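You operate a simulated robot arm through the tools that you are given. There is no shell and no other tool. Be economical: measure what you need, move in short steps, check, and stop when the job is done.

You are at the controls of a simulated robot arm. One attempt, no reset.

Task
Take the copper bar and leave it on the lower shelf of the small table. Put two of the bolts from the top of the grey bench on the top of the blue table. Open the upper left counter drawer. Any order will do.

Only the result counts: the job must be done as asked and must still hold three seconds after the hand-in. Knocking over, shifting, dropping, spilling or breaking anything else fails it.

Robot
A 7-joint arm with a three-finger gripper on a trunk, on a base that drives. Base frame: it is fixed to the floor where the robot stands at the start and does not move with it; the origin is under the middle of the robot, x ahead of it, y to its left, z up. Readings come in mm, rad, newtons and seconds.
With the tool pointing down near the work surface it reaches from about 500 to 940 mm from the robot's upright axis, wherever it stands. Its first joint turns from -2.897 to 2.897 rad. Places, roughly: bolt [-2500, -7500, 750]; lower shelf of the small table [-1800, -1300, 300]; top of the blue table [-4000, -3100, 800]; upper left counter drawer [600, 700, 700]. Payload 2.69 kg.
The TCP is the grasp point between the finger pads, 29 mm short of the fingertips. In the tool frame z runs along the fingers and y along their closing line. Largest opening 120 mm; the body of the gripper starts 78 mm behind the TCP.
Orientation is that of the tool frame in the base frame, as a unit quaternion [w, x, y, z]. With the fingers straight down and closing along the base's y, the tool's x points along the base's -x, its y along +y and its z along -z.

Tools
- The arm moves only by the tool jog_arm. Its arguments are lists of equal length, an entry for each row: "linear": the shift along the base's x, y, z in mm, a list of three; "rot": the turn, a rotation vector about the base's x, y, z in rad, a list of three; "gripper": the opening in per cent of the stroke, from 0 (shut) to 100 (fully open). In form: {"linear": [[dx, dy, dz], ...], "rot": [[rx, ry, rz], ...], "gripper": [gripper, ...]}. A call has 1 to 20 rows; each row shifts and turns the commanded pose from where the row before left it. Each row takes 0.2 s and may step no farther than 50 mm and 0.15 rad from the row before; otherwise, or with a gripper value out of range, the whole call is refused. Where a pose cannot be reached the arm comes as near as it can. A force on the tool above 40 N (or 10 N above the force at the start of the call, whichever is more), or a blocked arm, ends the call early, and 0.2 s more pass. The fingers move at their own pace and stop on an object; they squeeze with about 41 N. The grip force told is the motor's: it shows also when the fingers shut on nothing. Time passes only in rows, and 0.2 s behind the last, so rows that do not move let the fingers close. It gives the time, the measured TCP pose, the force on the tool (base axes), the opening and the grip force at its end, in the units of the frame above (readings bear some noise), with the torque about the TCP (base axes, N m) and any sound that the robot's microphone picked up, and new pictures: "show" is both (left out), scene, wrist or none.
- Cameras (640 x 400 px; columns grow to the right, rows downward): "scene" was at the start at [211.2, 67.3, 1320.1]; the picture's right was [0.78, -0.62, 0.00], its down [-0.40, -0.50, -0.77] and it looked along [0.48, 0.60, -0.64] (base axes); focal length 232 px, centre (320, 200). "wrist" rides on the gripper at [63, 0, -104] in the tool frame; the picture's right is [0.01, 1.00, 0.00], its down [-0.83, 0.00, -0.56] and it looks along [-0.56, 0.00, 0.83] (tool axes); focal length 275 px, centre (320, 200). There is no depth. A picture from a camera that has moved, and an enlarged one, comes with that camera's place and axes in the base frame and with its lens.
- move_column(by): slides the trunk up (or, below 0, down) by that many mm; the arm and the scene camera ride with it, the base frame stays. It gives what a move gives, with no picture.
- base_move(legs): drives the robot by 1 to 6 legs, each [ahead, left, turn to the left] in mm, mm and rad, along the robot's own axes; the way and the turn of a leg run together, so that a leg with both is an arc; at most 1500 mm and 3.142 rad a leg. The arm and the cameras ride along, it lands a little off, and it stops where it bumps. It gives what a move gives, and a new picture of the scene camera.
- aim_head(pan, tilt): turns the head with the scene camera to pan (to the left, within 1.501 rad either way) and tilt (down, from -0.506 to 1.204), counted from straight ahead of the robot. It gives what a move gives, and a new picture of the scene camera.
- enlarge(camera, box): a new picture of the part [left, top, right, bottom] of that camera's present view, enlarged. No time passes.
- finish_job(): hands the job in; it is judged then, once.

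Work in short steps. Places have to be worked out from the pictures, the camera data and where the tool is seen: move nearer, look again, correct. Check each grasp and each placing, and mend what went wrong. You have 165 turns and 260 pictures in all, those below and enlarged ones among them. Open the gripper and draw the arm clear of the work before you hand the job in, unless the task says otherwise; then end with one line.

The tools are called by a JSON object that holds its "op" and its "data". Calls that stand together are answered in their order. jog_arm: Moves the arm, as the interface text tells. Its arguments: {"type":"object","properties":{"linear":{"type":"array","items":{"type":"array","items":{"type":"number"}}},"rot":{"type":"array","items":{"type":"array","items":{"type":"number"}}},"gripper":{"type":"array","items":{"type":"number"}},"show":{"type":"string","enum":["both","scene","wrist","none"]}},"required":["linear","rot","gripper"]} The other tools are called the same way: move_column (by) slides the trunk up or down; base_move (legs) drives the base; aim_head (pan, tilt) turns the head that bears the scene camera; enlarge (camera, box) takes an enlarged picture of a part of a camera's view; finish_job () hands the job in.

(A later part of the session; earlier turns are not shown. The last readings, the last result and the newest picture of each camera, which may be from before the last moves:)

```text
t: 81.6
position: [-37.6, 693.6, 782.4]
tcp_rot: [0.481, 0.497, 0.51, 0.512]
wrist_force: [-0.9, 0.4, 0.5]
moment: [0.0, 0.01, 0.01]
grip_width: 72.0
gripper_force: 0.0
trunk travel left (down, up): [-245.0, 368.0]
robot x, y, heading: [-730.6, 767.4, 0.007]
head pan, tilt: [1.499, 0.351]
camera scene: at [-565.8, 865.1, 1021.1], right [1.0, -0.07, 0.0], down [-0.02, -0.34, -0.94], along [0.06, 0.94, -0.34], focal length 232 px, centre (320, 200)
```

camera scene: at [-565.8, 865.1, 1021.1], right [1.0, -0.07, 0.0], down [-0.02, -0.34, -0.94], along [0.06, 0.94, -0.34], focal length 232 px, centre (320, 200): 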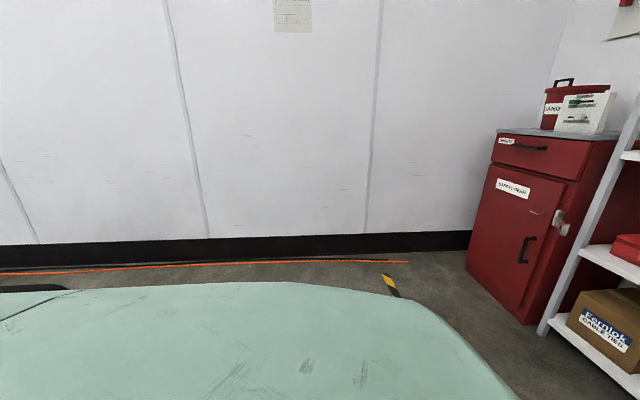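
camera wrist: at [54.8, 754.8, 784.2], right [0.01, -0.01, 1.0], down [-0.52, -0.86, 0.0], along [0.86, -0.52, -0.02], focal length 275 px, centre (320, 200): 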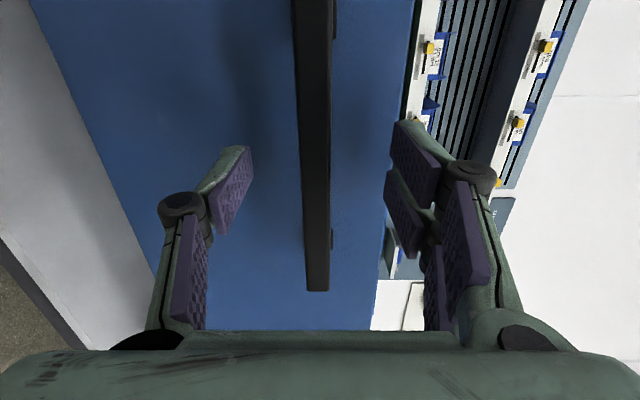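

The small table spans about x −1500..−2170, y −1035..−1620, with lots of room over its lower shelf. I'll carry the bar by its ends with the tool pitched 45° and the camera on top: roll to 180° and pitch here, then raise the trunk.

{"op": "jog_arm", "data": {"linear": [[0, 0, 0], [0, 0, 0], [0, 0, 0], [0, 0, 0], [0, 0, 0], [0, 0, 0], [0, 0, 0], [0, 0, 0], [0, 0, 0], [0, 0, 0], [0, 0, 0], [0, 0, 10], [0, 0, 10], [0, 0, 10], [0, 0, 10], [0, 0, 10], [0, 0, 10]], "rot": [[0.1428, 0, 0], [0.1428, 0, 0], [0.1428, 0, 0], [0.1428, 0, 0], [0.1428, 0, 0], [0.1428, 0, 0], [0.1428, 0, 0], [0.1428, 0, 0], [0.1428, 0, 0], [0.1428, 0, 0], [0.1428, 0, 0], [0, 0.131, 0], [0, 0.131, 0], [0, 0.131, 0], [0, 0.131, 0], [0, 0.131, 0], [0, 0.131, 0]], "gripper": [80, 80, 90, 90, 90, 90, 90, 90, 90, 90, 90, 90, 90, 90, 90, 90, 90], "show": "none"}}

{"op": "move_column", "data": {"by": 200}}

{"op": "base_move", "data": {"legs": [[0, -800, 0]]}}

```text
t: 85.2
position: [-33.2, 690.6, 845.9]
tcp_rot: [-0.009, 0.916, -0.006, 0.401]
wrist_force: [0.7, -0.3, -0.9]
moment: [0.01, -0.02, 0.02]
grip_width: 108.1
gripper_force: 0.3
out of reach, approached as far as the arm can: row 6, 10
trunk travel left (down, up): [-245.0, 368.0]
robot x, y, heading: [-726.9, 770.8, 0.007]
head pan, tilt: [1.499, 0.351]
```

```text
t: 87.4
position: [-33.1, 690.9, 1045.6]
tcp_rot: [-0.01, 0.916, -0.005, 0.402]
wrist_force: [0.6, -0.5, 1.1]
moment: [0.02, 0.03, 0.03]
grip_width: 107.9
gripper_force: 0.1
trunk travel left (down, up): [-445.0, 168.0]
robot x, y, heading: [-730.4, 768.7, 0.008]
head pan, tilt: [1.499, 0.351]
```

```text
t: 94.1
position: [-26.6, -117.5, 1044.9]
tcp_rot: [-0.01, 0.916, -0.004, 0.402]
wrist_force: [-0.5, 0.4, -0.3]
moment: [0.02, 0.03, 0.02]
grip_width: 107.9
gripper_force: 0.2
trunk travel left (down, up): [-445.0, 168.0]
robot x, y, heading: [-724.1, -38.4, 0.009]
head pan, tilt: [1.499, 0.351]
camera scene: at [-561.3, 55.7, 1221.1], right [1.0, -0.06, 0.0], down [-0.02, -0.34, -0.94], along [0.06, 0.94, -0.34], focal length 232 px, centre (320, 200)
```

scene: 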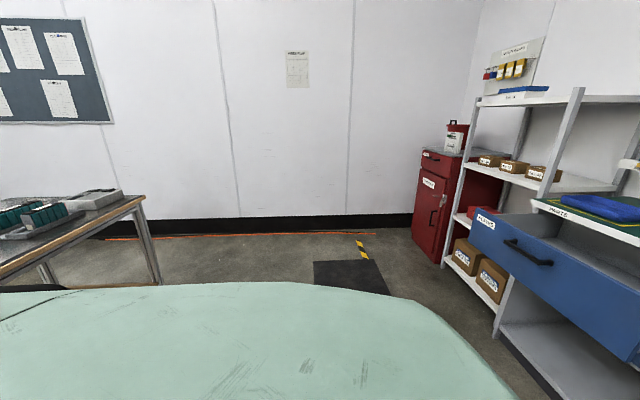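

Drive forward so the hand comes above the bar.

{"op": "base_move", "data": {"legs": [[660, 50, -0.009]]}}

{"op": "aim_head", "data": {"pan": 0.0, "tilt": 0.6}}

{"op": "jog_arm", "data": {"linear": [[0, 0, 0]], "rot": [[0, 0, 0]], "gripper": [95], "show": "wrist"}}

```text
t: 97.7
position: [627.0, -70.4, 1045.5]
tcp_rot: [-0.008, 0.916, -0.008, 0.402]
wrist_force: [-0.6, 0.3, -0.3]
moment: [-0.01, 0.01, -0.02]
grip_width: 108.1
gripper_force: 0.1
trunk travel left (down, up): [-445.0, 168.0]
robot x, y, heading: [-72.0, 13.9, -0.003]
head pan, tilt: [1.499, 0.351]
camera scene: at [94.8, 106.2, 1221.1], right [1.0, -0.07, 0.0], down [-0.02, -0.34, -0.94], along [0.07, 0.94, -0.34], focal length 232 px, centre (320, 200)
```

scene: 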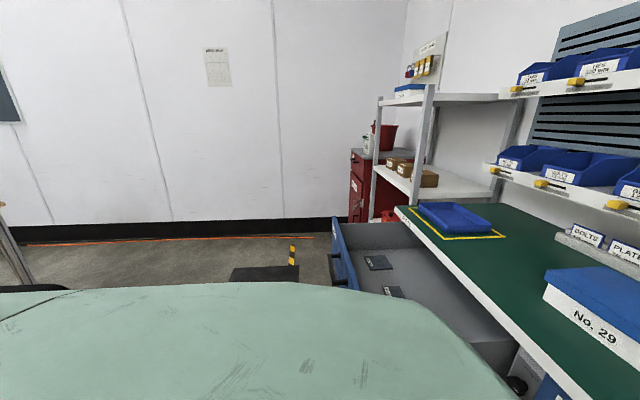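

```text
t: 99.3
position: [626.5, -70.3, 1044.5]
tcp_rot: [-0.008, 0.916, -0.007, 0.402]
wrist_force: [0.2, -0.9, 0.0]
moment: [-0.02, 0.02, -0.02]
grip_width: 108.2
gripper_force: 0.0
trunk travel left (down, up): [-445.0, 168.0]
robot x, y, heading: [-68.1, 15.6, 0.002]
head pan, tilt: [0.0, 0.6]
camera scene: at [176.5, 13.3, 1198.4], right [0.0, -1.0, 0.0], down [-0.56, 0.0, -0.83], along [0.83, 0.0, -0.56], focal length 232 px, centre (320, 200)
```

scene: 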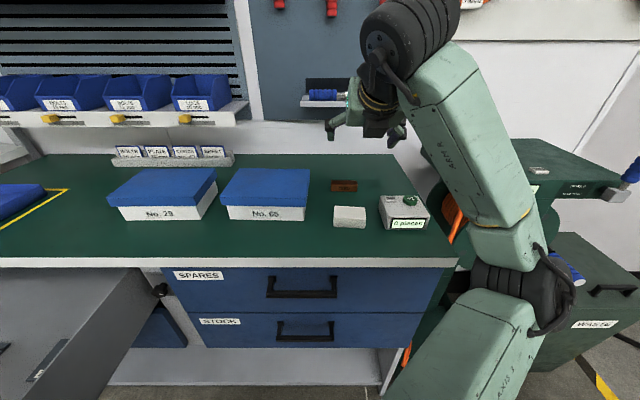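

```text
t: 99.7
position: [627.7, -70.4, 1045.2]
tcp_rot: [-0.008, 0.916, -0.008, 0.401]
wrist_force: [-0.5, -0.6, 0.7]
moment: [0.01, 0.01, 0.02]
grip_width: 114.1
gripper_force: 0.0
trunk travel left (down, up): [-445.0, 168.0]
robot x, y, heading: [-71.3, 11.6, -0.002]
head pan, tilt: [0.0, 0.6]
camera wrist: at [592.2, -71.6, 1161.5], right [0.0, -1.0, -0.02], down [-0.97, 0.01, -0.24], along [0.24, 0.02, -0.97], focal length 275 px, centre (320, 200)
```

wrist: 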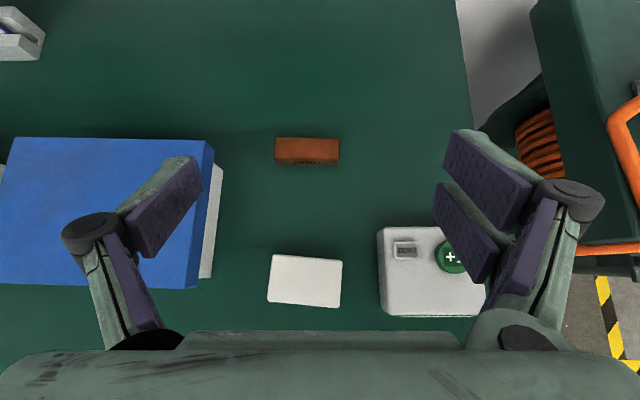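

The bar is better placed at about (722,−52) with its centre near z 865 and counter near 855. I move closer and re-measure.

{"op": "jog_arm", "data": {"linear": [[13, 5, -25], [15, 5, -30], [15, 4, -30], [10, 4, -20]], "rot": [[0, 0, 0], [0, 0, 0], [0, 0, 0], [0, 0, 0]], "gripper": [95, 95, 95, 95]}}

{"op": "enlarge", "data": {"camera": "scene", "box": [280, 100, 440, 200]}}

```text
t: 100.7
position: [680.2, -51.9, 939.5]
tcp_rot: [-0.008, 0.916, -0.007, 0.402]
wrist_force: [-0.5, -1.3, 0.6]
moment: [-0.04, 0.0, 0.03]
grip_width: 114.0
gripper_force: 0.0
trunk travel left (down, up): [-445.0, 168.0]
robot x, y, heading: [-67.6, 16.5, 0.003]
head pan, tilt: [0.0, 0.6]
camera scene: at [176.5, 13.2, 1198.4], right [0.0, -1.0, 0.0], down [-0.56, 0.0, -0.83], along [0.83, 0.0, -0.56], focal length 232 px, centre (320, 200)
camera wrist: at [646.0, -52.6, 1056.0], right [0.0, -1.0, -0.02], down [-0.97, 0.01, -0.24], along [0.24, 0.02, -0.97], focal length 275 px, centre (320, 200)
```

scene: 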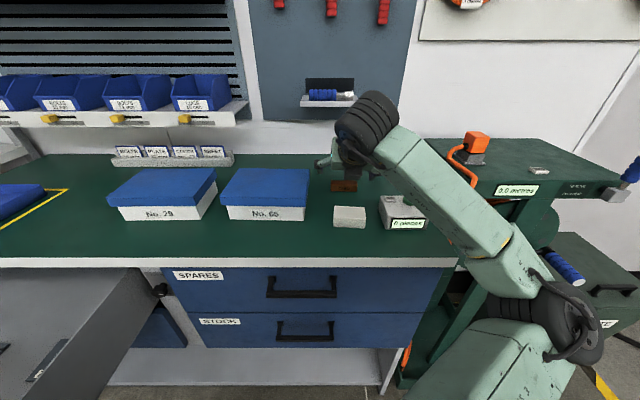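
wrist: 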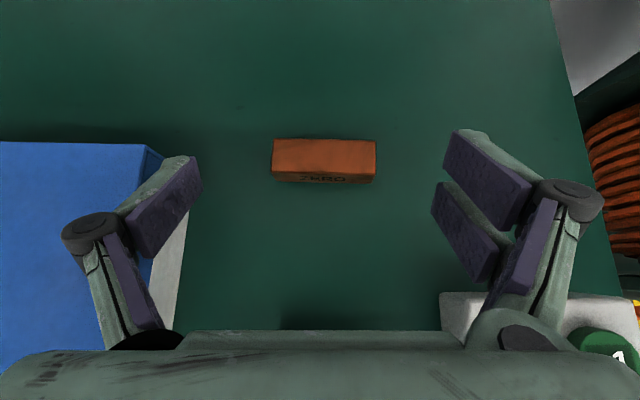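

```text
4.00 times, centred on (360, 150) of scene
camera zoom: at [176.5, 13.2, 1198.4], right [0.0, -1.0, 0.0], down [-0.56, 0.0, -0.83], along [0.83, 0.0, -0.56], focal length 927 px, centre (160, 400)
```

zoom: 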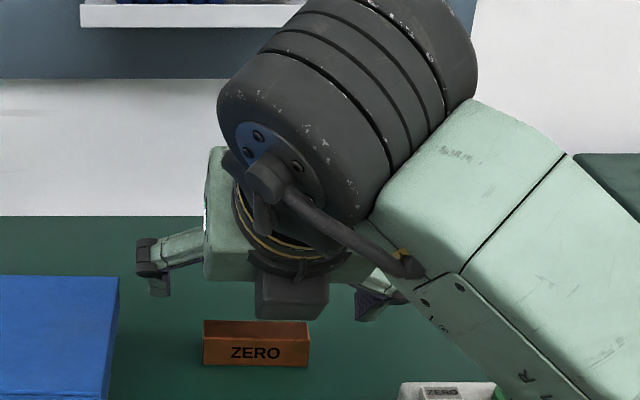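

Bar centre ≈ (720,−52,865), 73×23×21 mm, counter ≈ 854. To keep the hand clear of the white block behind, I steepen the tool to about 20° from vertical and come down over the bar.

{"op": "jog_arm", "data": {"linear": [[8, 0, 0], [8, 0, 0], [8, 0, -10], [8, 0, -15]], "rot": [[0, 0.119, 0], [0, 0.119, 0], [0, 0.119, 0], [0, 0.119, 0]], "gripper": [75, 75, 75, 75]}}

{"op": "enlarge", "data": {"camera": "scene", "box": [280, 100, 440, 200]}}

```text
t: 101.7
position: [712.7, -51.1, 913.8]
tcp_rot: [-0.006, 0.985, -0.009, 0.174]
wrist_force: [-0.2, -0.1, -0.8]
moment: [-0.03, 0.0, -0.03]
grip_width: 90.2
gripper_force: 0.0
trunk travel left (down, up): [-445.0, 168.0]
robot x, y, heading: [-75.5, 10.2, 0.001]
head pan, tilt: [0.0, 0.6]
camera scene: at [176.5, 13.3, 1198.4], right [0.0, -1.0, 0.0], down [-0.56, 0.0, -0.83], along [0.83, 0.0, -0.56], focal length 232 px, centre (320, 200)
camera wrist: at [735.4, -52.5, 1033.0], right [-0.01, -1.0, -0.01], down [-0.97, 0.01, 0.24], along [-0.24, 0.02, -0.97], focal length 275 px, centre (320, 200)
```

scene: 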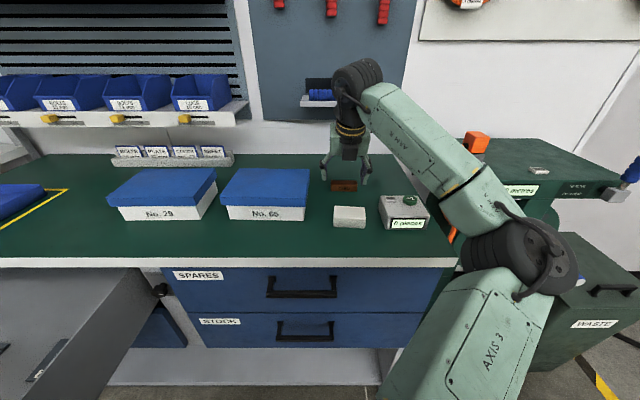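
wrist: 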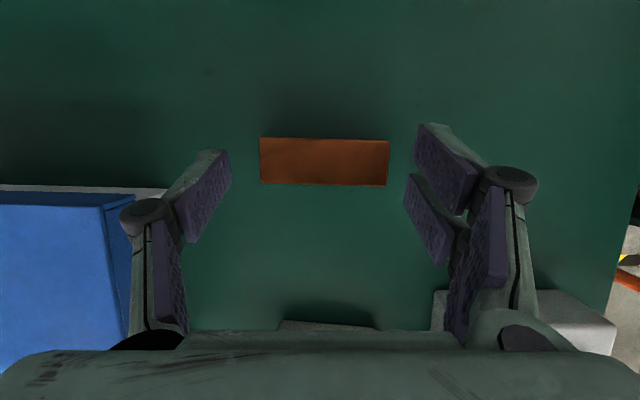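

```text
4.00 times, centred on (360, 150) of scene
camera zoom: at [176.5, 13.3, 1198.4], right [0.0, -1.0, 0.0], down [-0.56, 0.0, -0.83], along [0.83, 0.0, -0.56], focal length 927 px, centre (160, 400)
```

zoom: 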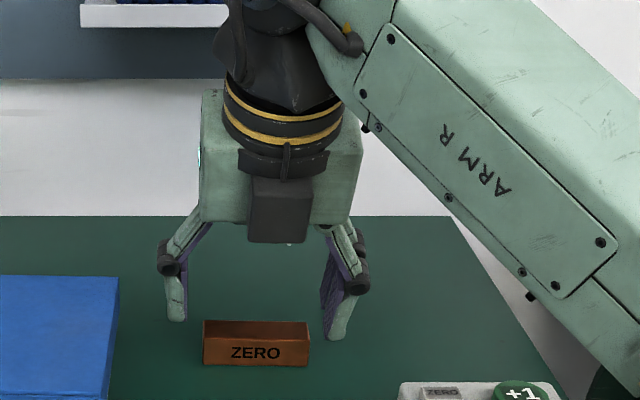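

Everything lines up (bar centre (718.5,−51.6), top 876). I descend to z≈888.

{"op": "jog_arm", "data": {"linear": [[0, 0, -12], [-1, -0.5, -8], [0, 0, -4], [0, 0, -3], [0, 0, 0]], "rot": [[0, 0, 0], [0, 0, 0], [0, 0, 0], [0, 0, 0], [0, 0, 0]], "gripper": [75, 75, 75, 75, 75]}}

{"op": "enlarge", "data": {"camera": "scene", "box": [300, 130, 400, 192]}}

```text
t: 102.9
position: [710.3, -52.9, 888.1]
tcp_rot: [-0.006, 0.984, -0.009, 0.176]
wrist_force: [0.5, -0.1, 4.1]
moment: [-0.19, 0.02, 0.07]
grip_width: 90.8
gripper_force: 0.5
trunk travel left (down, up): [-445.0, 168.0]
robot x, y, heading: [-67.8, 12.2, -0.0]
head pan, tilt: [0.0, 0.6]
camera scene: at [176.3, 13.3, 1198.5], right [0.0, -1.0, 0.0], down [-0.56, 0.0, -0.83], along [0.83, 0.0, -0.56], focal length 232 px, centre (320, 200)
camera wrist: at [733.0, -54.2, 1006.9], right [-0.01, -1.0, -0.01], down [-0.97, 0.01, 0.23], along [-0.23, 0.02, -0.97], focal length 275 px, centre (320, 200)
```

scene: 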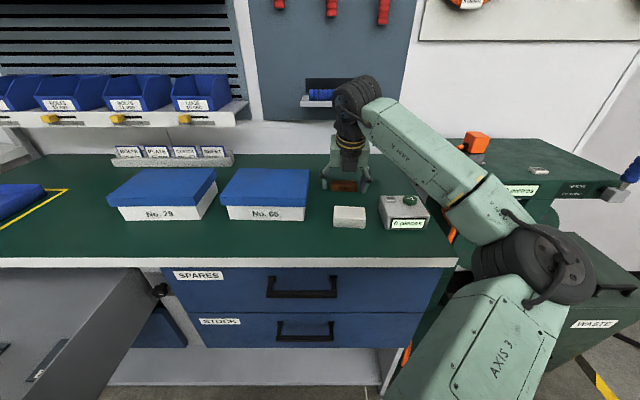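
wrist: 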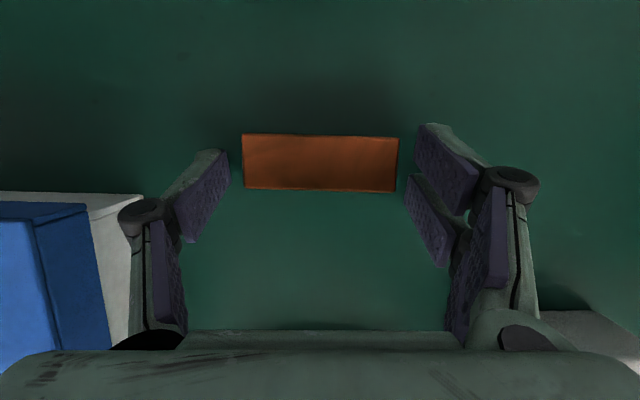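

```text
6.40 times, centred on (350, 161) of scene
camera zoom: at [176.3, 13.3, 1198.5], right [0.0, -1.0, 0.0], down [-0.56, 0.0, -0.83], along [0.83, 0.0, -0.56], focal length 1484 px, centre (128, 450)
```

zoom: 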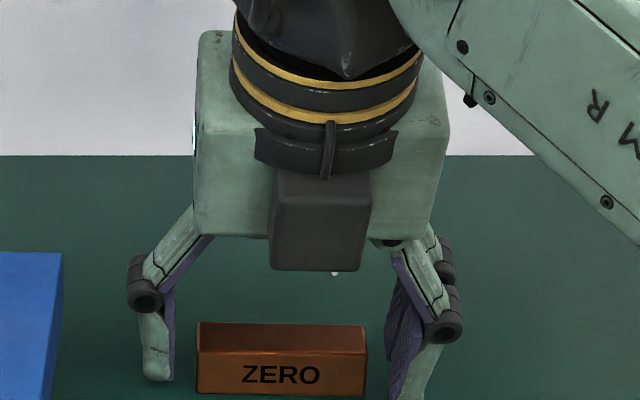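

A light touch on the counter (4 N). I rise 1 mm and close on the bar's ends.

{"op": "jog_arm", "data": {"linear": [[1, 0.5, 1.5], [0, 0, 0], [0, 0, 0], [0, 0, 0], [0, 0, 0]], "rot": [[0, 0, 0], [0, 0, 0], [0, 0, 0], [0, 0, 0], [0, 0, 0]], "gripper": [75, 55, 50, 50, 50]}}

```text
t: 104.1
position: [710.8, -53.3, 891.9]
tcp_rot: [-0.006, 0.984, -0.011, 0.177]
wrist_force: [1.3, -12.5, 22.9]
moment: [-1.21, 0.26, 0.15]
grip_width: 71.8
gripper_force: 38.4
trunk travel left (down, up): [-445.0, 168.0]
robot x, y, heading: [-72.2, 8.1, -0.005]
head pan, tilt: [0.0, 0.6]
camera scene: at [174.8, 12.6, 1199.0], right [0.0, -1.0, 0.0], down [-0.56, 0.0, -0.83], along [0.83, 0.0, -0.56], focal length 232 px, centre (320, 200)
camera wrist: at [732.9, -55.5, 1010.7], right [-0.01, -1.0, -0.01], down [-0.97, 0.01, 0.23], along [-0.23, 0.02, -0.97], focal length 275 px, centre (320, 200)
```

scene: 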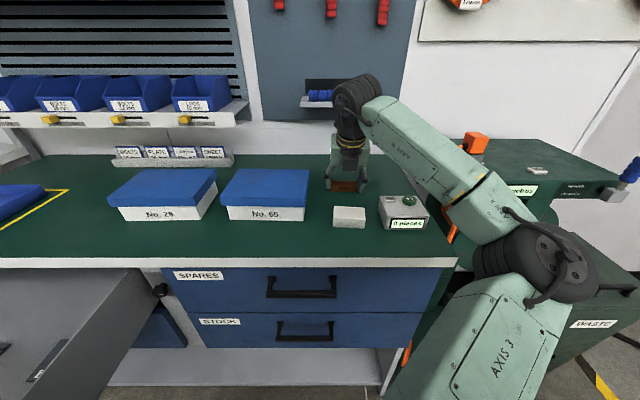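
wrist: 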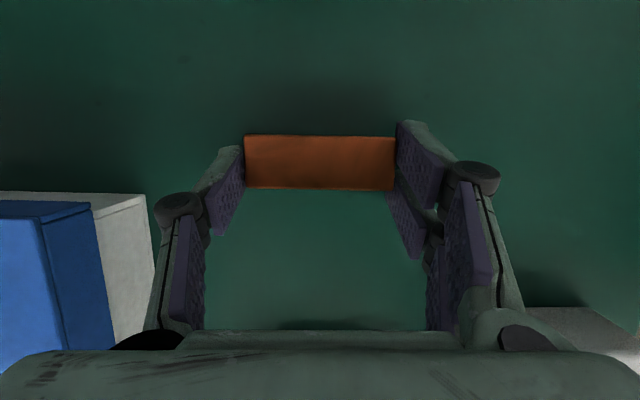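

Bar gripped (71.8 mm). Lift it.

{"op": "jog_arm", "data": {"linear": [[0, 0, 5], [0, 0, 10], [0, 0, 20], [0, 0, 30], [0, 0, 35]], "rot": [[0, 0, 0], [0, 0, 0], [0, 0, 0], [0, 0, 0], [0, 0, 0]], "gripper": [50, 50, 50, 50, 50]}}

{"op": "enlarge", "data": {"camera": "scene", "box": [280, 80, 440, 180]}}

```text
t: 105.3
position: [711.9, -52.4, 989.7]
tcp_rot: [-0.005, 0.985, -0.01, 0.175]
wrist_force: [-0.1, -0.1, -4.1]
moment: [0.01, 0.04, -0.03]
grip_width: 71.7
gripper_force: 41.5
trunk travel left (down, up): [-445.0, 168.0]
robot x, y, heading: [-66.9, 13.9, 0.0]
head pan, tilt: [0.0, 0.6]
camera scene: at [176.6, 13.3, 1198.3], right [0.0, -1.0, 0.0], down [-0.56, 0.0, -0.83], along [0.83, 0.0, -0.56], focal length 232 px, centre (320, 200)
camera wrist: at [735.3, -53.8, 1108.5], right [-0.01, -1.0, -0.01], down [-0.97, 0.01, 0.24], along [-0.24, 0.02, -0.97], focal length 275 px, centre (320, 200)
```

scene: 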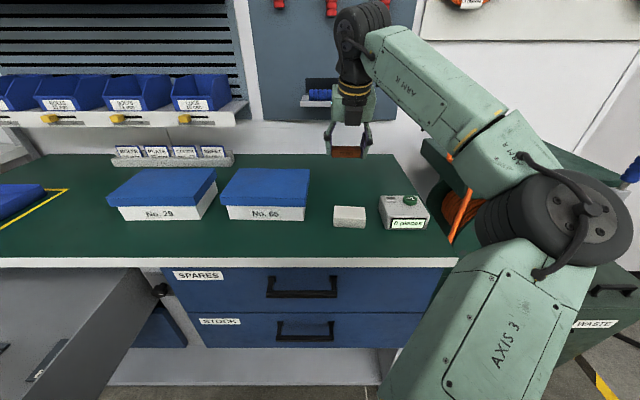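
wrist: 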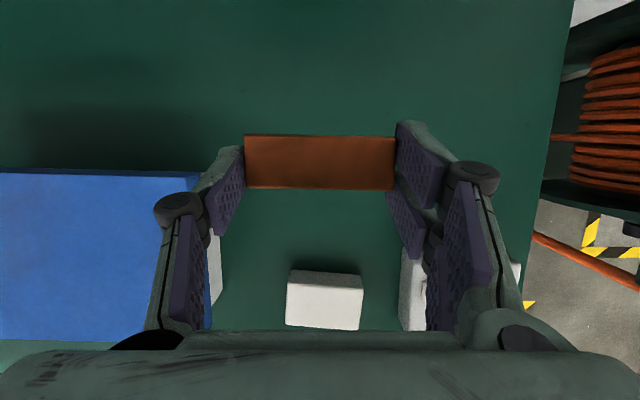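

```text
4.00 times, centred on (360, 130) of scene
camera zoom: at [176.6, 13.3, 1198.3], right [0.0, -1.0, 0.0], down [-0.56, 0.0, -0.83], along [0.83, 0.0, -0.56], focal length 927 px, centre (160, 480)
```

zoom: 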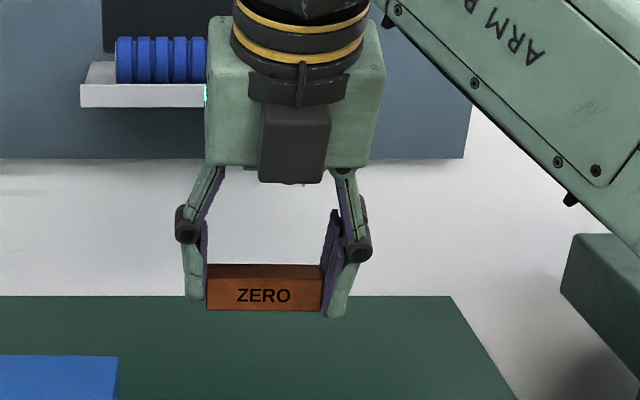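

The bar is held (4 N). I back away from the counter, turn right to face −y, and strafe to be north of the small table, then look.

{"op": "base_move", "data": {"legs": [[-800, 0, 0], [0, 0, -1.571]]}}

{"op": "aim_head", "data": {"pan": -0.7, "tilt": 0.5}}

```text
t: 113.7
position: [-975.0, -761.8, 989.3]
tcp_rot: [-0.122, -0.673, 0.719, -0.124]
wrist_force: [0.2, -0.1, -3.9]
moment: [0.07, 0.01, 0.0]
grip_width: 71.9
gripper_force: 41.1
trunk travel left (down, up): [-445.0, 168.0]
robot x, y, heading: [-872.7, 13.3, -1.619]
head pan, tilt: [0.0, 0.6]
camera scene: at [-882.7, -227.5, 1198.3], right [-1.0, 0.05, 0.0], down [0.03, 0.56, -0.82], along [-0.04, -0.82, -0.57], focal length 232 px, centre (320, 200)
```

scene: 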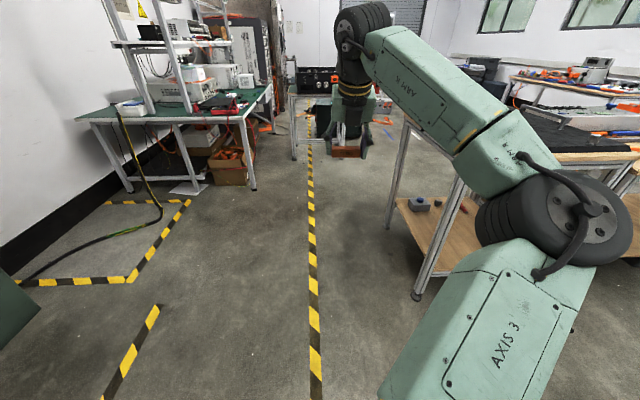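

```text
t: 114.7
position: [-973.8, -763.0, 988.9]
tcp_rot: [-0.122, -0.673, 0.719, -0.124]
wrist_force: [-1.2, 0.4, -3.4]
moment: [0.07, 0.04, -0.01]
grip_width: 71.7
gripper_force: 40.9
trunk travel left (down, up): [-445.0, 168.0]
robot x, y, heading: [-874.0, 14.8, -1.622]
head pan, tilt: [-0.7, 0.499]
camera scene: at [-940.3, -206.0, 1207.4], right [-0.73, 0.68, 0.0], down [0.32, 0.35, -0.88], along [-0.6, -0.65, -0.48], focal length 232 px, centre (320, 200)
```

scene: 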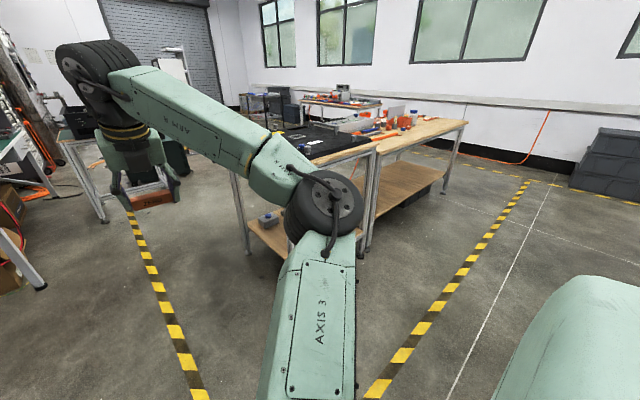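

Table legs put its north edge at y≈−1010, x −1480..−2160. I correct the heading, strafe to x≈−1740, staying back, and aim the head at the shelf.

{"op": "base_move", "data": {"legs": [[0, 0, 0.05], [0, -866, 0]]}}

{"op": "aim_head", "data": {"pan": 0.0, "tilt": 0.6}}

{"op": "move_column", "data": {"by": -420}}

{"op": "aim_head", "data": {"pan": 0.15, "tilt": 0.35}}

```text
t: 118.8
position: [-1284.4, -777.7, 989.2]
tcp_rot: [-0.118, -0.694, 0.699, -0.128]
wrist_force: [-0.8, 0.7, -3.2]
moment: [0.0, 0.01, -0.04]
grip_width: 72.0
gripper_force: 41.1
trunk travel left (down, up): [-445.0, 168.0]
robot x, y, heading: [-1228.2, 5.8, -1.559]
head pan, tilt: [-0.7, 0.499]
stopped in leg 2: the robot was blocked; the commanded pose is now the measured one
camera scene: at [-1281.4, -220.7, 1207.3], right [-0.77, 0.63, 0.0], down [0.3, 0.37, -0.88], along [-0.56, -0.68, -0.48], focal length 232 px, centre (320, 200)
```

scene: 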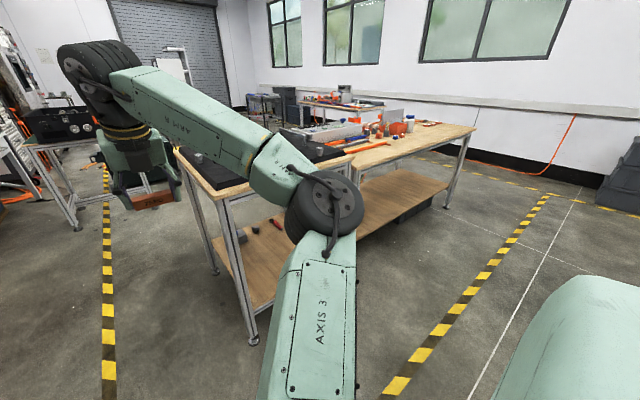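

```text
t: 119.8
position: [-1284.6, -778.1, 989.3]
tcp_rot: [-0.118, -0.694, 0.699, -0.128]
wrist_force: [-0.3, -0.2, -3.8]
moment: [0.04, 0.0, -0.03]
grip_width: 71.6
gripper_force: 40.2
trunk travel left (down, up): [-445.0, 168.0]
robot x, y, heading: [-1227.9, 4.6, -1.557]
head pan, tilt: [0.0, 0.6]
camera scene: at [-1222.5, -238.5, 1198.3], right [-1.0, -0.01, 0.0], down [-0.01, 0.57, -0.82], along [0.01, -0.82, -0.57], focal length 232 px, centre (320, 200)
```

scene: 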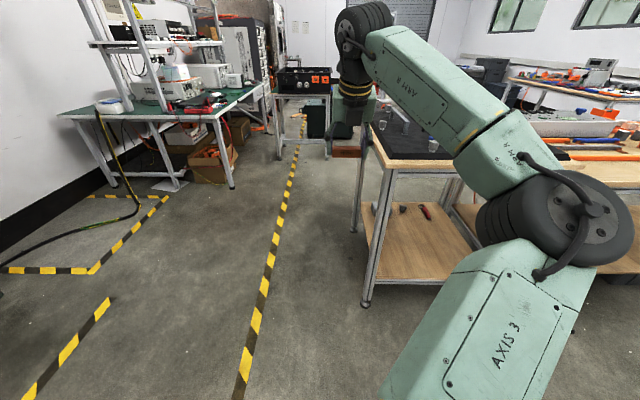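

```text
refused: -420 is not a number from -400 to 400
```

```text
t: 120.6
position: [-1285.4, -778.2, 990.3]
tcp_rot: [-0.119, -0.693, 0.699, -0.129]
wrist_force: [0.3, 0.7, -3.8]
moment: [0.08, 0.01, 0.01]
grip_width: 71.6
gripper_force: 41.0
trunk travel left (down, up): [-445.0, 168.0]
robot x, y, heading: [-1227.5, 6.8, -1.555]
head pan, tilt: [0.15, 0.351]
camera scene: at [-1208.5, -242.0, 1221.0], right [-0.99, -0.16, 0.0], down [-0.06, 0.34, -0.94], along [0.15, -0.93, -0.34], focal length 232 px, centre (320, 200)
```

scene: 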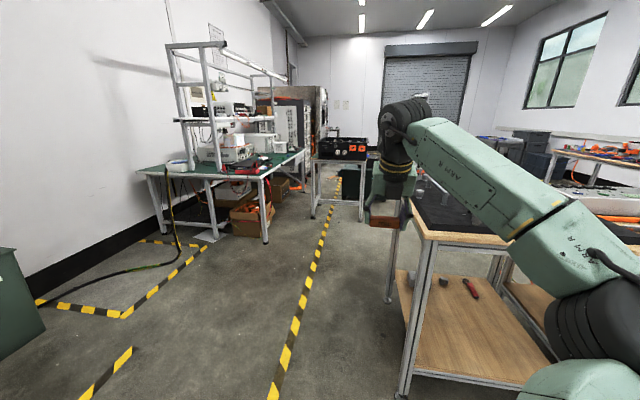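

The strafe was blocked at x≈−1228. I look to the right to see what is there.

{"op": "aim_head", "data": {"pan": -1.5, "tilt": 0.6}}

{"op": "aim_head", "data": {"pan": -1.2, "tilt": 1.1}}

```text
t: 122.3
position: [-1282.8, -777.0, 988.4]
tcp_rot: [-0.118, -0.694, 0.699, -0.128]
wrist_force: [-0.2, 0.5, -3.4]
moment: [0.05, -0.04, 0.05]
grip_width: 71.7
gripper_force: 40.7
trunk travel left (down, up): [-445.0, 168.0]
robot x, y, heading: [-1226.0, 4.4, -1.559]
head pan, tilt: [-1.499, 0.6]
camera scene: at [-1311.8, -157.7, 1198.3], right [-0.09, 1.0, 0.0], down [0.56, 0.05, -0.83], along [-0.82, -0.07, -0.56], focal length 232 px, centre (320, 200)
```

scene: 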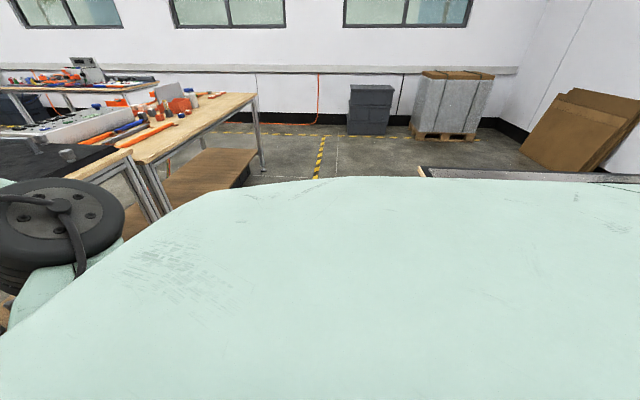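

```text
t: 123.2
position: [-1283.6, -777.7, 988.6]
tcp_rot: [-0.119, -0.694, 0.699, -0.128]
wrist_force: [-0.1, 0.3, -3.4]
moment: [0.05, -0.02, 0.02]
grip_width: 71.7
gripper_force: 40.8
trunk travel left (down, up): [-445.0, 168.0]
robot x, y, heading: [-1227.6, 5.4, -1.555]
head pan, tilt: [-1.201, 1.1]
camera scene: at [-1282.3, -173.8, 1159.7], right [-0.37, 0.93, 0.0], down [0.83, 0.33, -0.45], along [-0.42, -0.17, -0.89], focal length 232 px, centre (320, 200)
```

scene: 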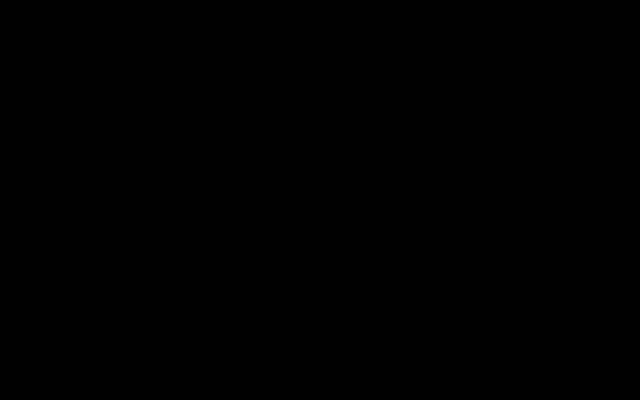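

A long bench sits just behind-right, so I'll approach the small table from its open east side instead: move left, forward, turn to face −x, then strafe to be in line with the shelf's NE part.

{"op": "base_move", "data": {"legs": [[0, 730, 0], [500, 0, 0], [0, 0, -1.585]]}}

{"op": "aim_head", "data": {"pan": 0.3, "tilt": 0.5}}

```text
t: 135.8
position: [-1274.0, -435.0, 989.9]
tcp_rot: [-0.174, 0.002, 0.985, -0.008]
wrist_force: [0.5, 0.3, -3.2]
moment: [0.0, -0.04, -0.02]
grip_width: 71.9
gripper_force: 40.8
trunk travel left (down, up): [-445.0, 168.0]
robot x, y, heading: [-490.2, -487.3, -3.123]
head pan, tilt: [-1.201, 1.1]
camera scene: at [-667.8, -430.0, 1159.7], right [0.92, 0.38, 0.0], down [0.34, -0.82, -0.45], along [-0.17, 0.42, -0.89], focal length 232 px, centre (320, 200)
```

scene: 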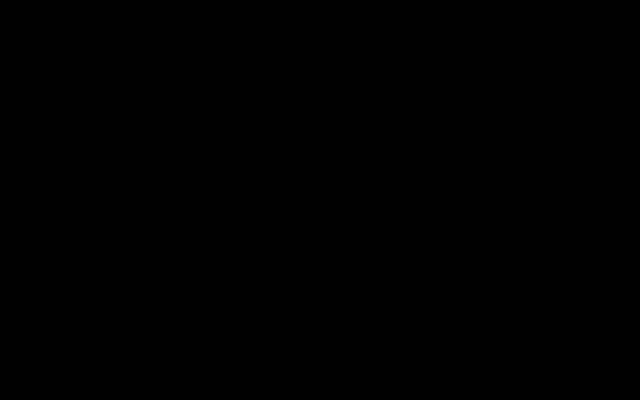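

```text
t: 137.4
position: [-1273.7, -435.1, 989.1]
tcp_rot: [-0.174, 0.001, 0.985, -0.008]
wrist_force: [0.1, -0.3, -3.6]
moment: [0.01, -0.02, 0.01]
grip_width: 71.8
gripper_force: 40.8
trunk travel left (down, up): [-445.0, 168.0]
robot x, y, heading: [-490.4, -484.3, -3.119]
head pan, tilt: [0.3, 0.499]
camera scene: at [-730.2, -517.0, 1207.4], right [-0.31, 0.95, 0.0], down [0.45, 0.15, -0.88], along [-0.83, -0.28, -0.48], focal length 232 px, centre (320, 200)
```

scene: 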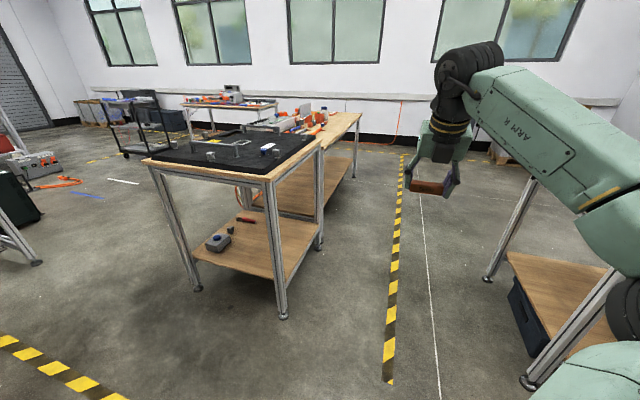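

Clear view: the table's east edge is x≈−1460, y −985..−1607, shelf near z 270–300, a small device at (−1592,−1462) to avoid. I strafe to y≈−1190 and lower the trunk.

{"op": "base_move", "data": {"legs": [[0, 740, -0.02]]}}

{"op": "move_column", "data": {"by": -400}}

{"op": "aim_head", "data": {"pan": 0.0, "tilt": 0.5}}

```text
t: 143.6
position: [-1264.5, -1167.8, 988.5]
tcp_rot: [-0.174, 0.01, 0.985, -0.006]
wrist_force: [0.3, 0.8, -3.4]
moment: [0.0, -0.05, 0.0]
grip_width: 71.8
gripper_force: 40.2
trunk travel left (down, up): [-445.0, 168.0]
robot x, y, heading: [-481.5, -1234.9, -3.139]
head pan, tilt: [0.3, 0.499]
camera scene: at [-722.2, -1259.8, 1207.4], right [-0.3, 0.95, 0.0], down [0.46, 0.14, -0.88], along [-0.84, -0.26, -0.48], focal length 232 px, centre (320, 200)
```

scene: 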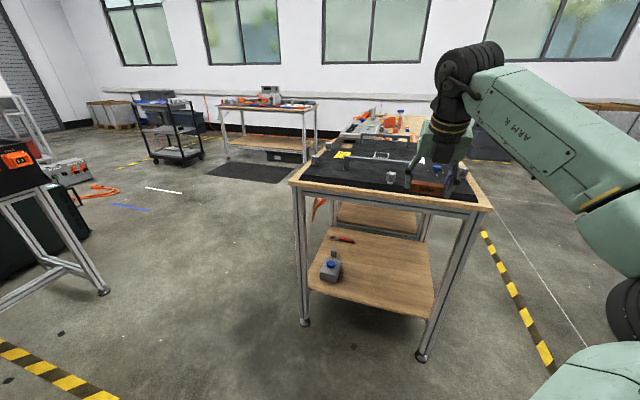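

```text
t: 147.6
position: [-1261.9, -1171.3, 630.5]
tcp_rot: [-0.178, 0.007, 0.984, -0.003]
wrist_force: [0.3, -0.3, -3.1]
moment: [-0.01, -0.05, -0.03]
grip_width: 71.6
gripper_force: 41.0
trunk travel left (down, up): [-78.0, 535.0]
robot x, y, heading: [-481.8, -1231.4, -3.137]
head pan, tilt: [0.3, 0.499]
stopped: the arm was blocked; the commanded pose is now the measured one
```

```text
t: 148.4
position: [-1262.8, -1171.6, 631.7]
tcp_rot: [-0.178, 0.008, 0.984, -0.004]
wrist_force: [0.5, 0.3, -3.1]
moment: [-0.04, -0.06, 0.0]
grip_width: 71.7
gripper_force: 40.8
trunk travel left (down, up): [-78.0, 535.0]
robot x, y, heading: [-480.9, -1227.4, -3.141]
head pan, tilt: [0.0, 0.499]
camera scene: at [-723.1, -1233.8, 844.4], right [0.0, 1.0, 0.0], down [0.47, 0.0, -0.88], along [-0.88, 0.0, -0.47], focal length 232 px, centre (320, 200)
```

scene: 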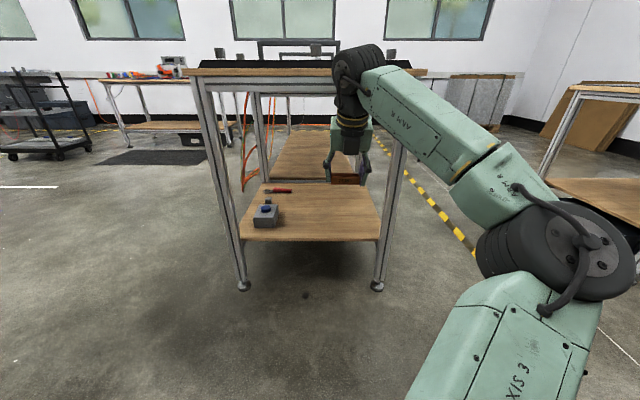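

The arm stopped lowering (self-limit) at z 631. I shift 90 mm toward the table's middle to keep the elbow clear of the leg, then lower the hand by arm motion.

{"op": "base_move", "data": {"legs": [[0, 95, 0]]}}

{"op": "jog_arm", "data": {"linear": [[0, 0, -30], [0, 0, -40], [0, 0, -40], [0, 0, -40], [0, 0, -40]], "rot": [[0, 0, 0], [0, 0, 0], [0, 0, 0], [0, 0, 0], [0, 0, 0]], "gripper": [50, 50, 50, 50, 50]}}

```text
t: 149.8
position: [-1261.7, -1263.9, 630.7]
tcp_rot: [-0.178, 0.007, 0.984, -0.003]
wrist_force: [-0.3, -0.1, -3.6]
moment: [-0.01, -0.04, 0.05]
grip_width: 71.6
gripper_force: 41.2
trunk travel left (down, up): [-78.0, 535.0]
robot x, y, heading: [-481.8, -1329.9, -3.144]
head pan, tilt: [0.0, 0.499]
camera scene: at [-723.3, -1327.1, 844.3], right [0.0, 1.0, 0.0], down [0.47, 0.0, -0.88], along [-0.88, 0.0, -0.47], focal length 232 px, centre (320, 200)
```

scene: 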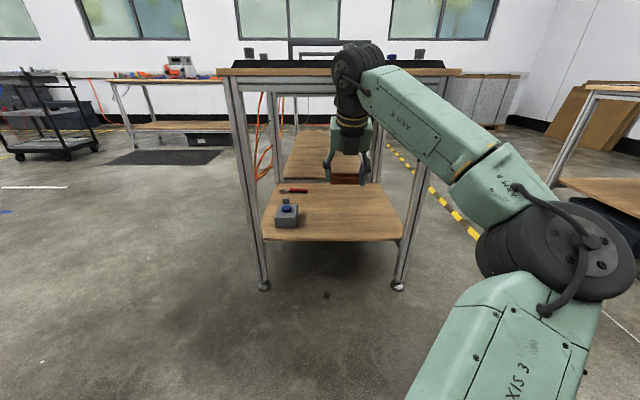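

```text
t: 151.0
position: [-1260.0, -1265.1, 441.9]
tcp_rot: [-0.178, 0.008, 0.984, -0.005]
wrist_force: [0.8, 0.6, -3.3]
moment: [0.03, -0.02, 0.0]
grip_width: 71.8
gripper_force: 41.1
trunk travel left (down, up): [-78.0, 535.0]
robot x, y, heading: [-481.1, -1329.6, -3.139]
head pan, tilt: [0.0, 0.499]
camera scene: at [-724.0, -1325.8, 844.3], right [0.0, 1.0, 0.0], down [0.48, 0.0, -0.88], along [-0.88, 0.0, -0.48], focal length 232 px, centre (320, 200)
camera wrist: at [-1283.9, -1263.0, 559.8], right [0.01, 1.0, -0.01], down [0.97, -0.01, 0.23], along [0.23, -0.01, -0.97], focal length 275 px, centre (320, 200)
```

scene: 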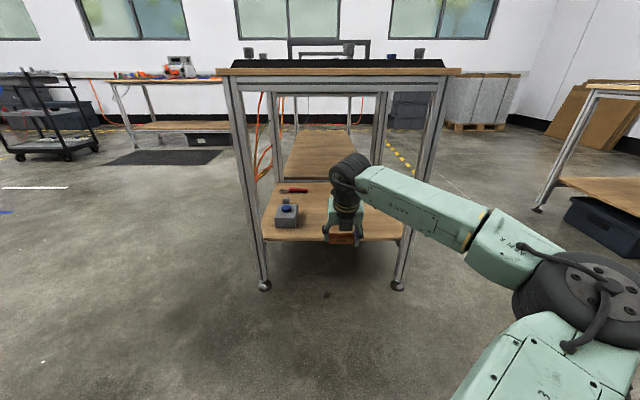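
wrist: 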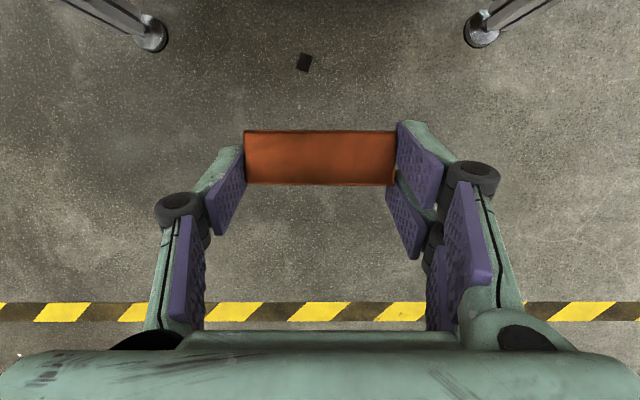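

The shelf surface comes out near z 275. I lower to z≈350 outside the table, then drive forward 300 mm under the top.

{"op": "jog_arm", "data": {"linear": [[0, 0, -30], [0, 0, -30], [0, 0, -30]], "rot": [[0, 0, 0], [0, 0, 0], [0, 0, 0]], "gripper": [50, 50, 50], "show": "none"}}

{"op": "base_move", "data": {"legs": [[200, 0, 0]]}}

{"op": "enlarge", "data": {"camera": "scene", "box": [200, 120, 520, 320]}}

{"op": "jog_arm", "data": {"linear": [[0, 0, 0]], "rot": [[0, 0, 0]], "gripper": [50], "show": "wrist"}}

```text
t: 151.8
position: [-1263.7, -1265.0, 349.2]
tcp_rot: [-0.177, 0.007, 0.984, -0.006]
wrist_force: [0.4, 0.0, -3.9]
moment: [-0.02, -0.08, 0.01]
grip_width: 71.8
gripper_force: 41.1
trunk travel left (down, up): [-78.0, 535.0]
robot x, y, heading: [-481.6, -1331.8, -3.144]
head pan, tilt: [0.0, 0.499]
```

```text
t: 153.4
position: [-1463.1, -1264.5, 351.6]
tcp_rot: [-0.178, 0.007, 0.984, -0.005]
wrist_force: [-0.8, 1.0, -3.3]
moment: [-0.02, -0.03, 0.0]
grip_width: 71.8
gripper_force: 41.0
trunk travel left (down, up): [-78.0, 535.0]
robot x, y, heading: [-684.9, -1325.9, -3.14]
head pan, tilt: [0.0, 0.499]
camera scene: at [-923.1, -1327.0, 844.4], right [0.0, 1.0, 0.0], down [0.47, 0.0, -0.88], along [-0.88, 0.0, -0.47], focal length 232 px, centre (320, 200)
```

scene: 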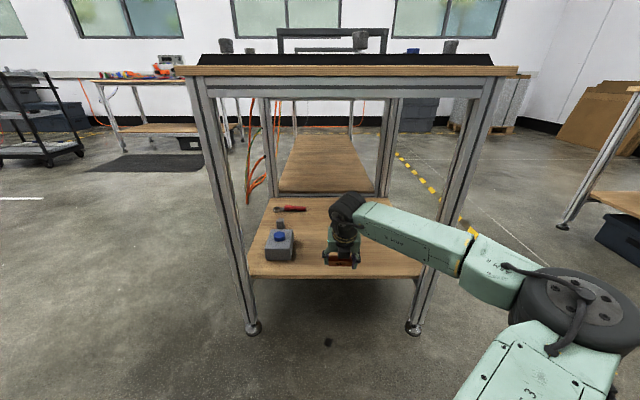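

```text
2.00 times, centred on (360, 220) of scene
camera zoom: at [-923.1, -1327.0, 844.4], right [0.0, 1.0, 0.0], down [0.47, 0.0, -0.88], along [-0.88, 0.0, -0.47], focal length 464 px, centre (240, 160)
```

zoom: 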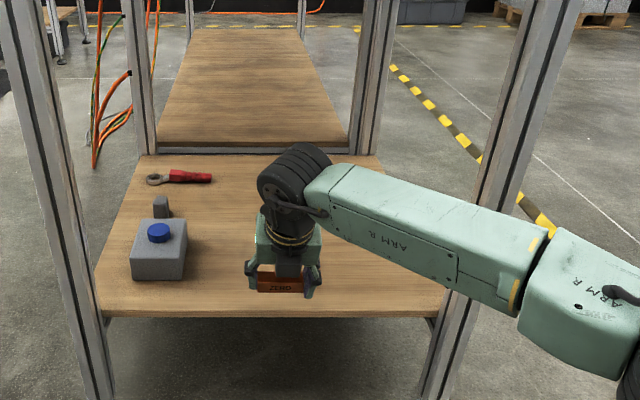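

```text
t: 153.8
position: [-1461.9, -1263.5, 350.2]
tcp_rot: [-0.178, 0.008, 0.984, -0.005]
wrist_force: [1.2, 0.6, -3.7]
moment: [0.0, -0.06, 0.02]
grip_width: 71.5
gripper_force: 40.8
trunk travel left (down, up): [-78.0, 535.0]
robot x, y, heading: [-681.4, -1327.7, -3.138]
head pan, tilt: [0.0, 0.499]
camera wrist: at [-1486.4, -1263.0, 469.4], right [0.01, 1.0, -0.01], down [0.97, -0.01, 0.23], along [0.23, -0.01, -0.97], focal length 275 px, centre (320, 200)
```

wrist: 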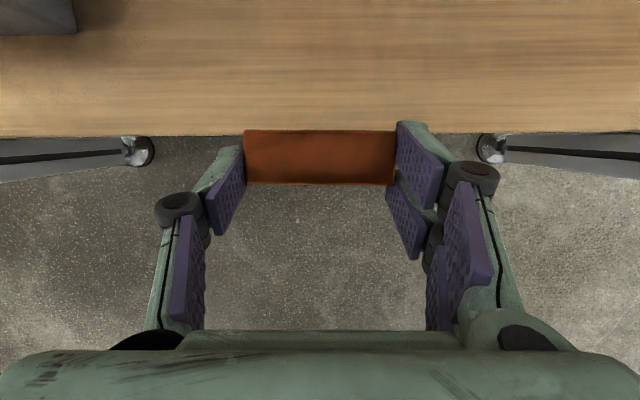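

The shelf edge is at x≈−1486. I go 100 mm further in (bar ~85 mm inside the edge), keeping clear of the device at left and the leg at right.

{"op": "base_move", "data": {"legs": [[100, 0, 0]]}}

{"op": "jog_arm", "data": {"linear": [[0, 0, -10], [0, 0, -10], [0, 0, 0]], "rot": [[0, 0, 0], [0, 0, 0], [0, 0, 0]], "gripper": [50, 50, 50]}}

{"op": "enlarge", "data": {"camera": "scene", "box": [260, 160, 420, 260]}}

```text
t: 155.0
position: [-1565.0, -1265.8, 350.2]
tcp_rot: [-0.179, 0.007, 0.984, -0.004]
wrist_force: [-0.1, -0.3, -3.7]
moment: [0.03, -0.02, 0.01]
grip_width: 71.7
gripper_force: 41.2
trunk travel left (down, up): [-78.0, 535.0]
robot x, y, heading: [-780.4, -1325.9, -3.142]
head pan, tilt: [0.0, 0.499]
camera scene: at [-1024.7, -1327.5, 844.4], right [0.0, 1.0, 0.0], down [0.47, 0.0, -0.88], along [-0.88, 0.0, -0.47], focal length 232 px, centre (320, 200)
```

scene: 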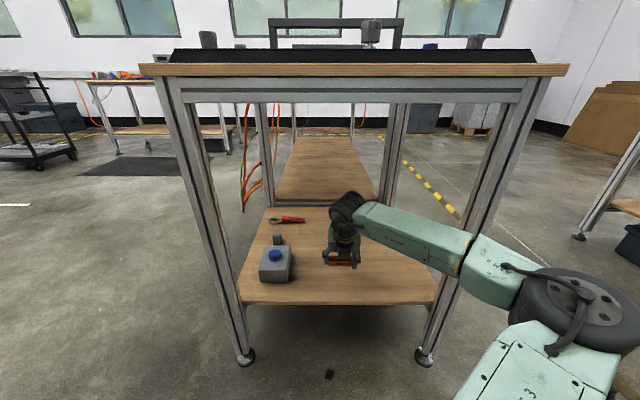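

```text
t: 155.8
position: [-1565.7, -1265.6, 329.1]
tcp_rot: [-0.177, 0.006, 0.984, -0.005]
wrist_force: [-0.2, -0.4, -3.0]
moment: [0.03, -0.04, -0.03]
grip_width: 71.3
gripper_force: 40.7
trunk travel left (down, up): [-78.0, 535.0]
robot x, y, heading: [-782.9, -1331.2, -3.14]
head pan, tilt: [0.0, 0.499]
camera scene: at [-1025.3, -1326.3, 844.3], right [0.0, 1.0, 0.0], down [0.48, 0.0, -0.88], along [-0.88, 0.0, -0.48], focal length 232 px, centre (320, 200)
camera wrist: at [-1588.4, -1264.0, 448.7], right [0.01, 1.0, -0.01], down [0.97, 0.0, 0.23], along [0.23, -0.01, -0.97], focal length 275 px, centre (320, 200)
```

scene: 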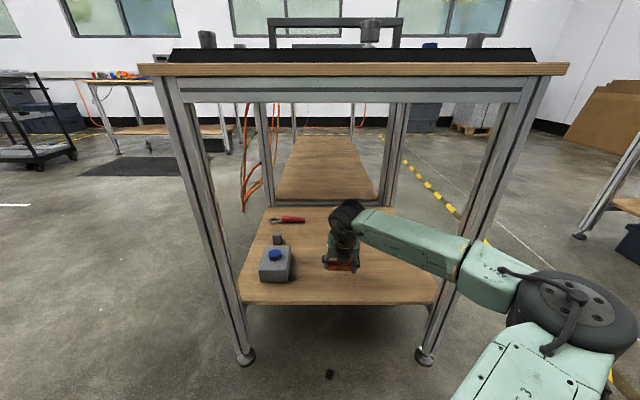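
wrist: 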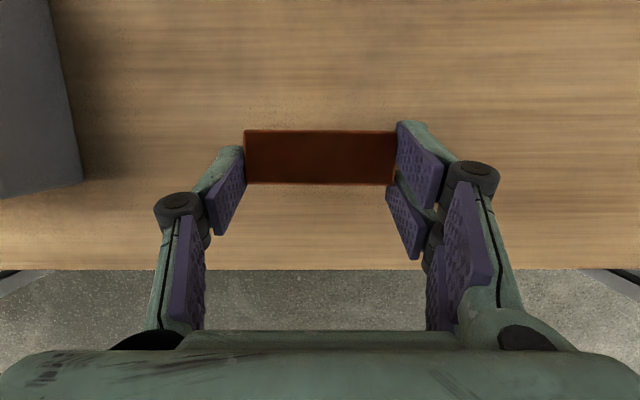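

```text
4.00 times, centred on (340, 210) of scene
camera zoom: at [-1025.3, -1326.3, 844.3], right [0.0, 1.0, 0.0], down [0.48, 0.0, -0.88], along [-0.88, 0.0, -0.48], focal length 927 px, centre (240, 160)
```

zoom: 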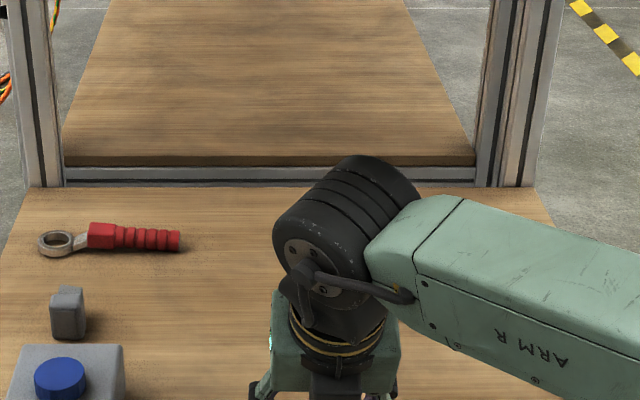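

Now I lower in small steps until contact.

{"op": "jog_arm", "data": {"linear": [[0, 0, -4], [0, 0, -4], [0, 0, -3], [0, 0, -3], [0, 0, 0]], "rot": [[0, 0, 0], [0, 0, 0], [0, 0, 0], [0, 0, 0], [0, 0, 0]], "gripper": [50, 50, 50, 50, 50], "show": "none"}}

```text
t: 157.0
position: [-1565.7, -1266.8, 315.8]
tcp_rot: [-0.178, 0.008, 0.984, -0.004]
wrist_force: [-0.9, 0.4, -4.0]
moment: [0.0, -0.05, 0.01]
grip_width: 71.9
gripper_force: 40.9
trunk travel left (down, up): [-78.0, 535.0]
robot x, y, heading: [-784.0, -1326.0, -3.139]
head pan, tilt: [0.0, 0.499]
```

{"op": "jog_arm", "data": {"linear": [[0, 0, -2], [0, 0, -2], [0, 0, -2], [0, 0, -2], [0, 0, 0]], "rot": [[0, 0, 0], [0, 0, 0], [0, 0, 0], [0, 0, 0], [0, 0, 0]], "gripper": [50, 50, 50, 50, 50], "show": "wrist"}}

```text
t: 158.2
position: [-1564.9, -1265.0, 307.6]
tcp_rot: [-0.177, 0.008, 0.984, -0.005]
wrist_force: [0.4, -0.6, -4.1]
moment: [-0.01, -0.02, -0.01]
grip_width: 71.8
gripper_force: 40.4
trunk travel left (down, up): [-78.0, 535.0]
robot x, y, heading: [-782.1, -1325.6, -3.138]
head pan, tilt: [0.0, 0.499]
camera wrist: at [-1588.4, -1263.9, 426.5], right [0.01, 1.0, -0.01], down [0.97, -0.01, 0.23], along [0.23, -0.01, -0.97], focal length 275 px, centre (320, 200)
```

wrist: 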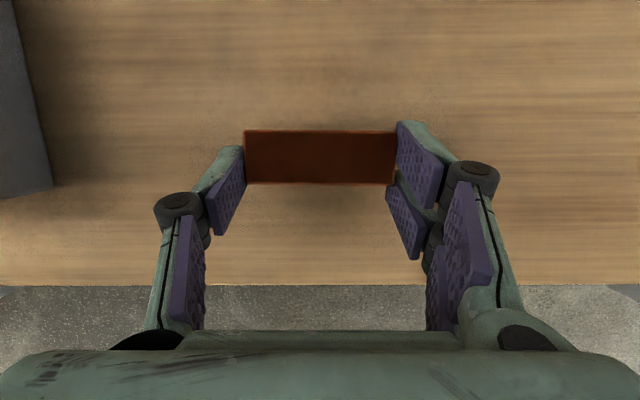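

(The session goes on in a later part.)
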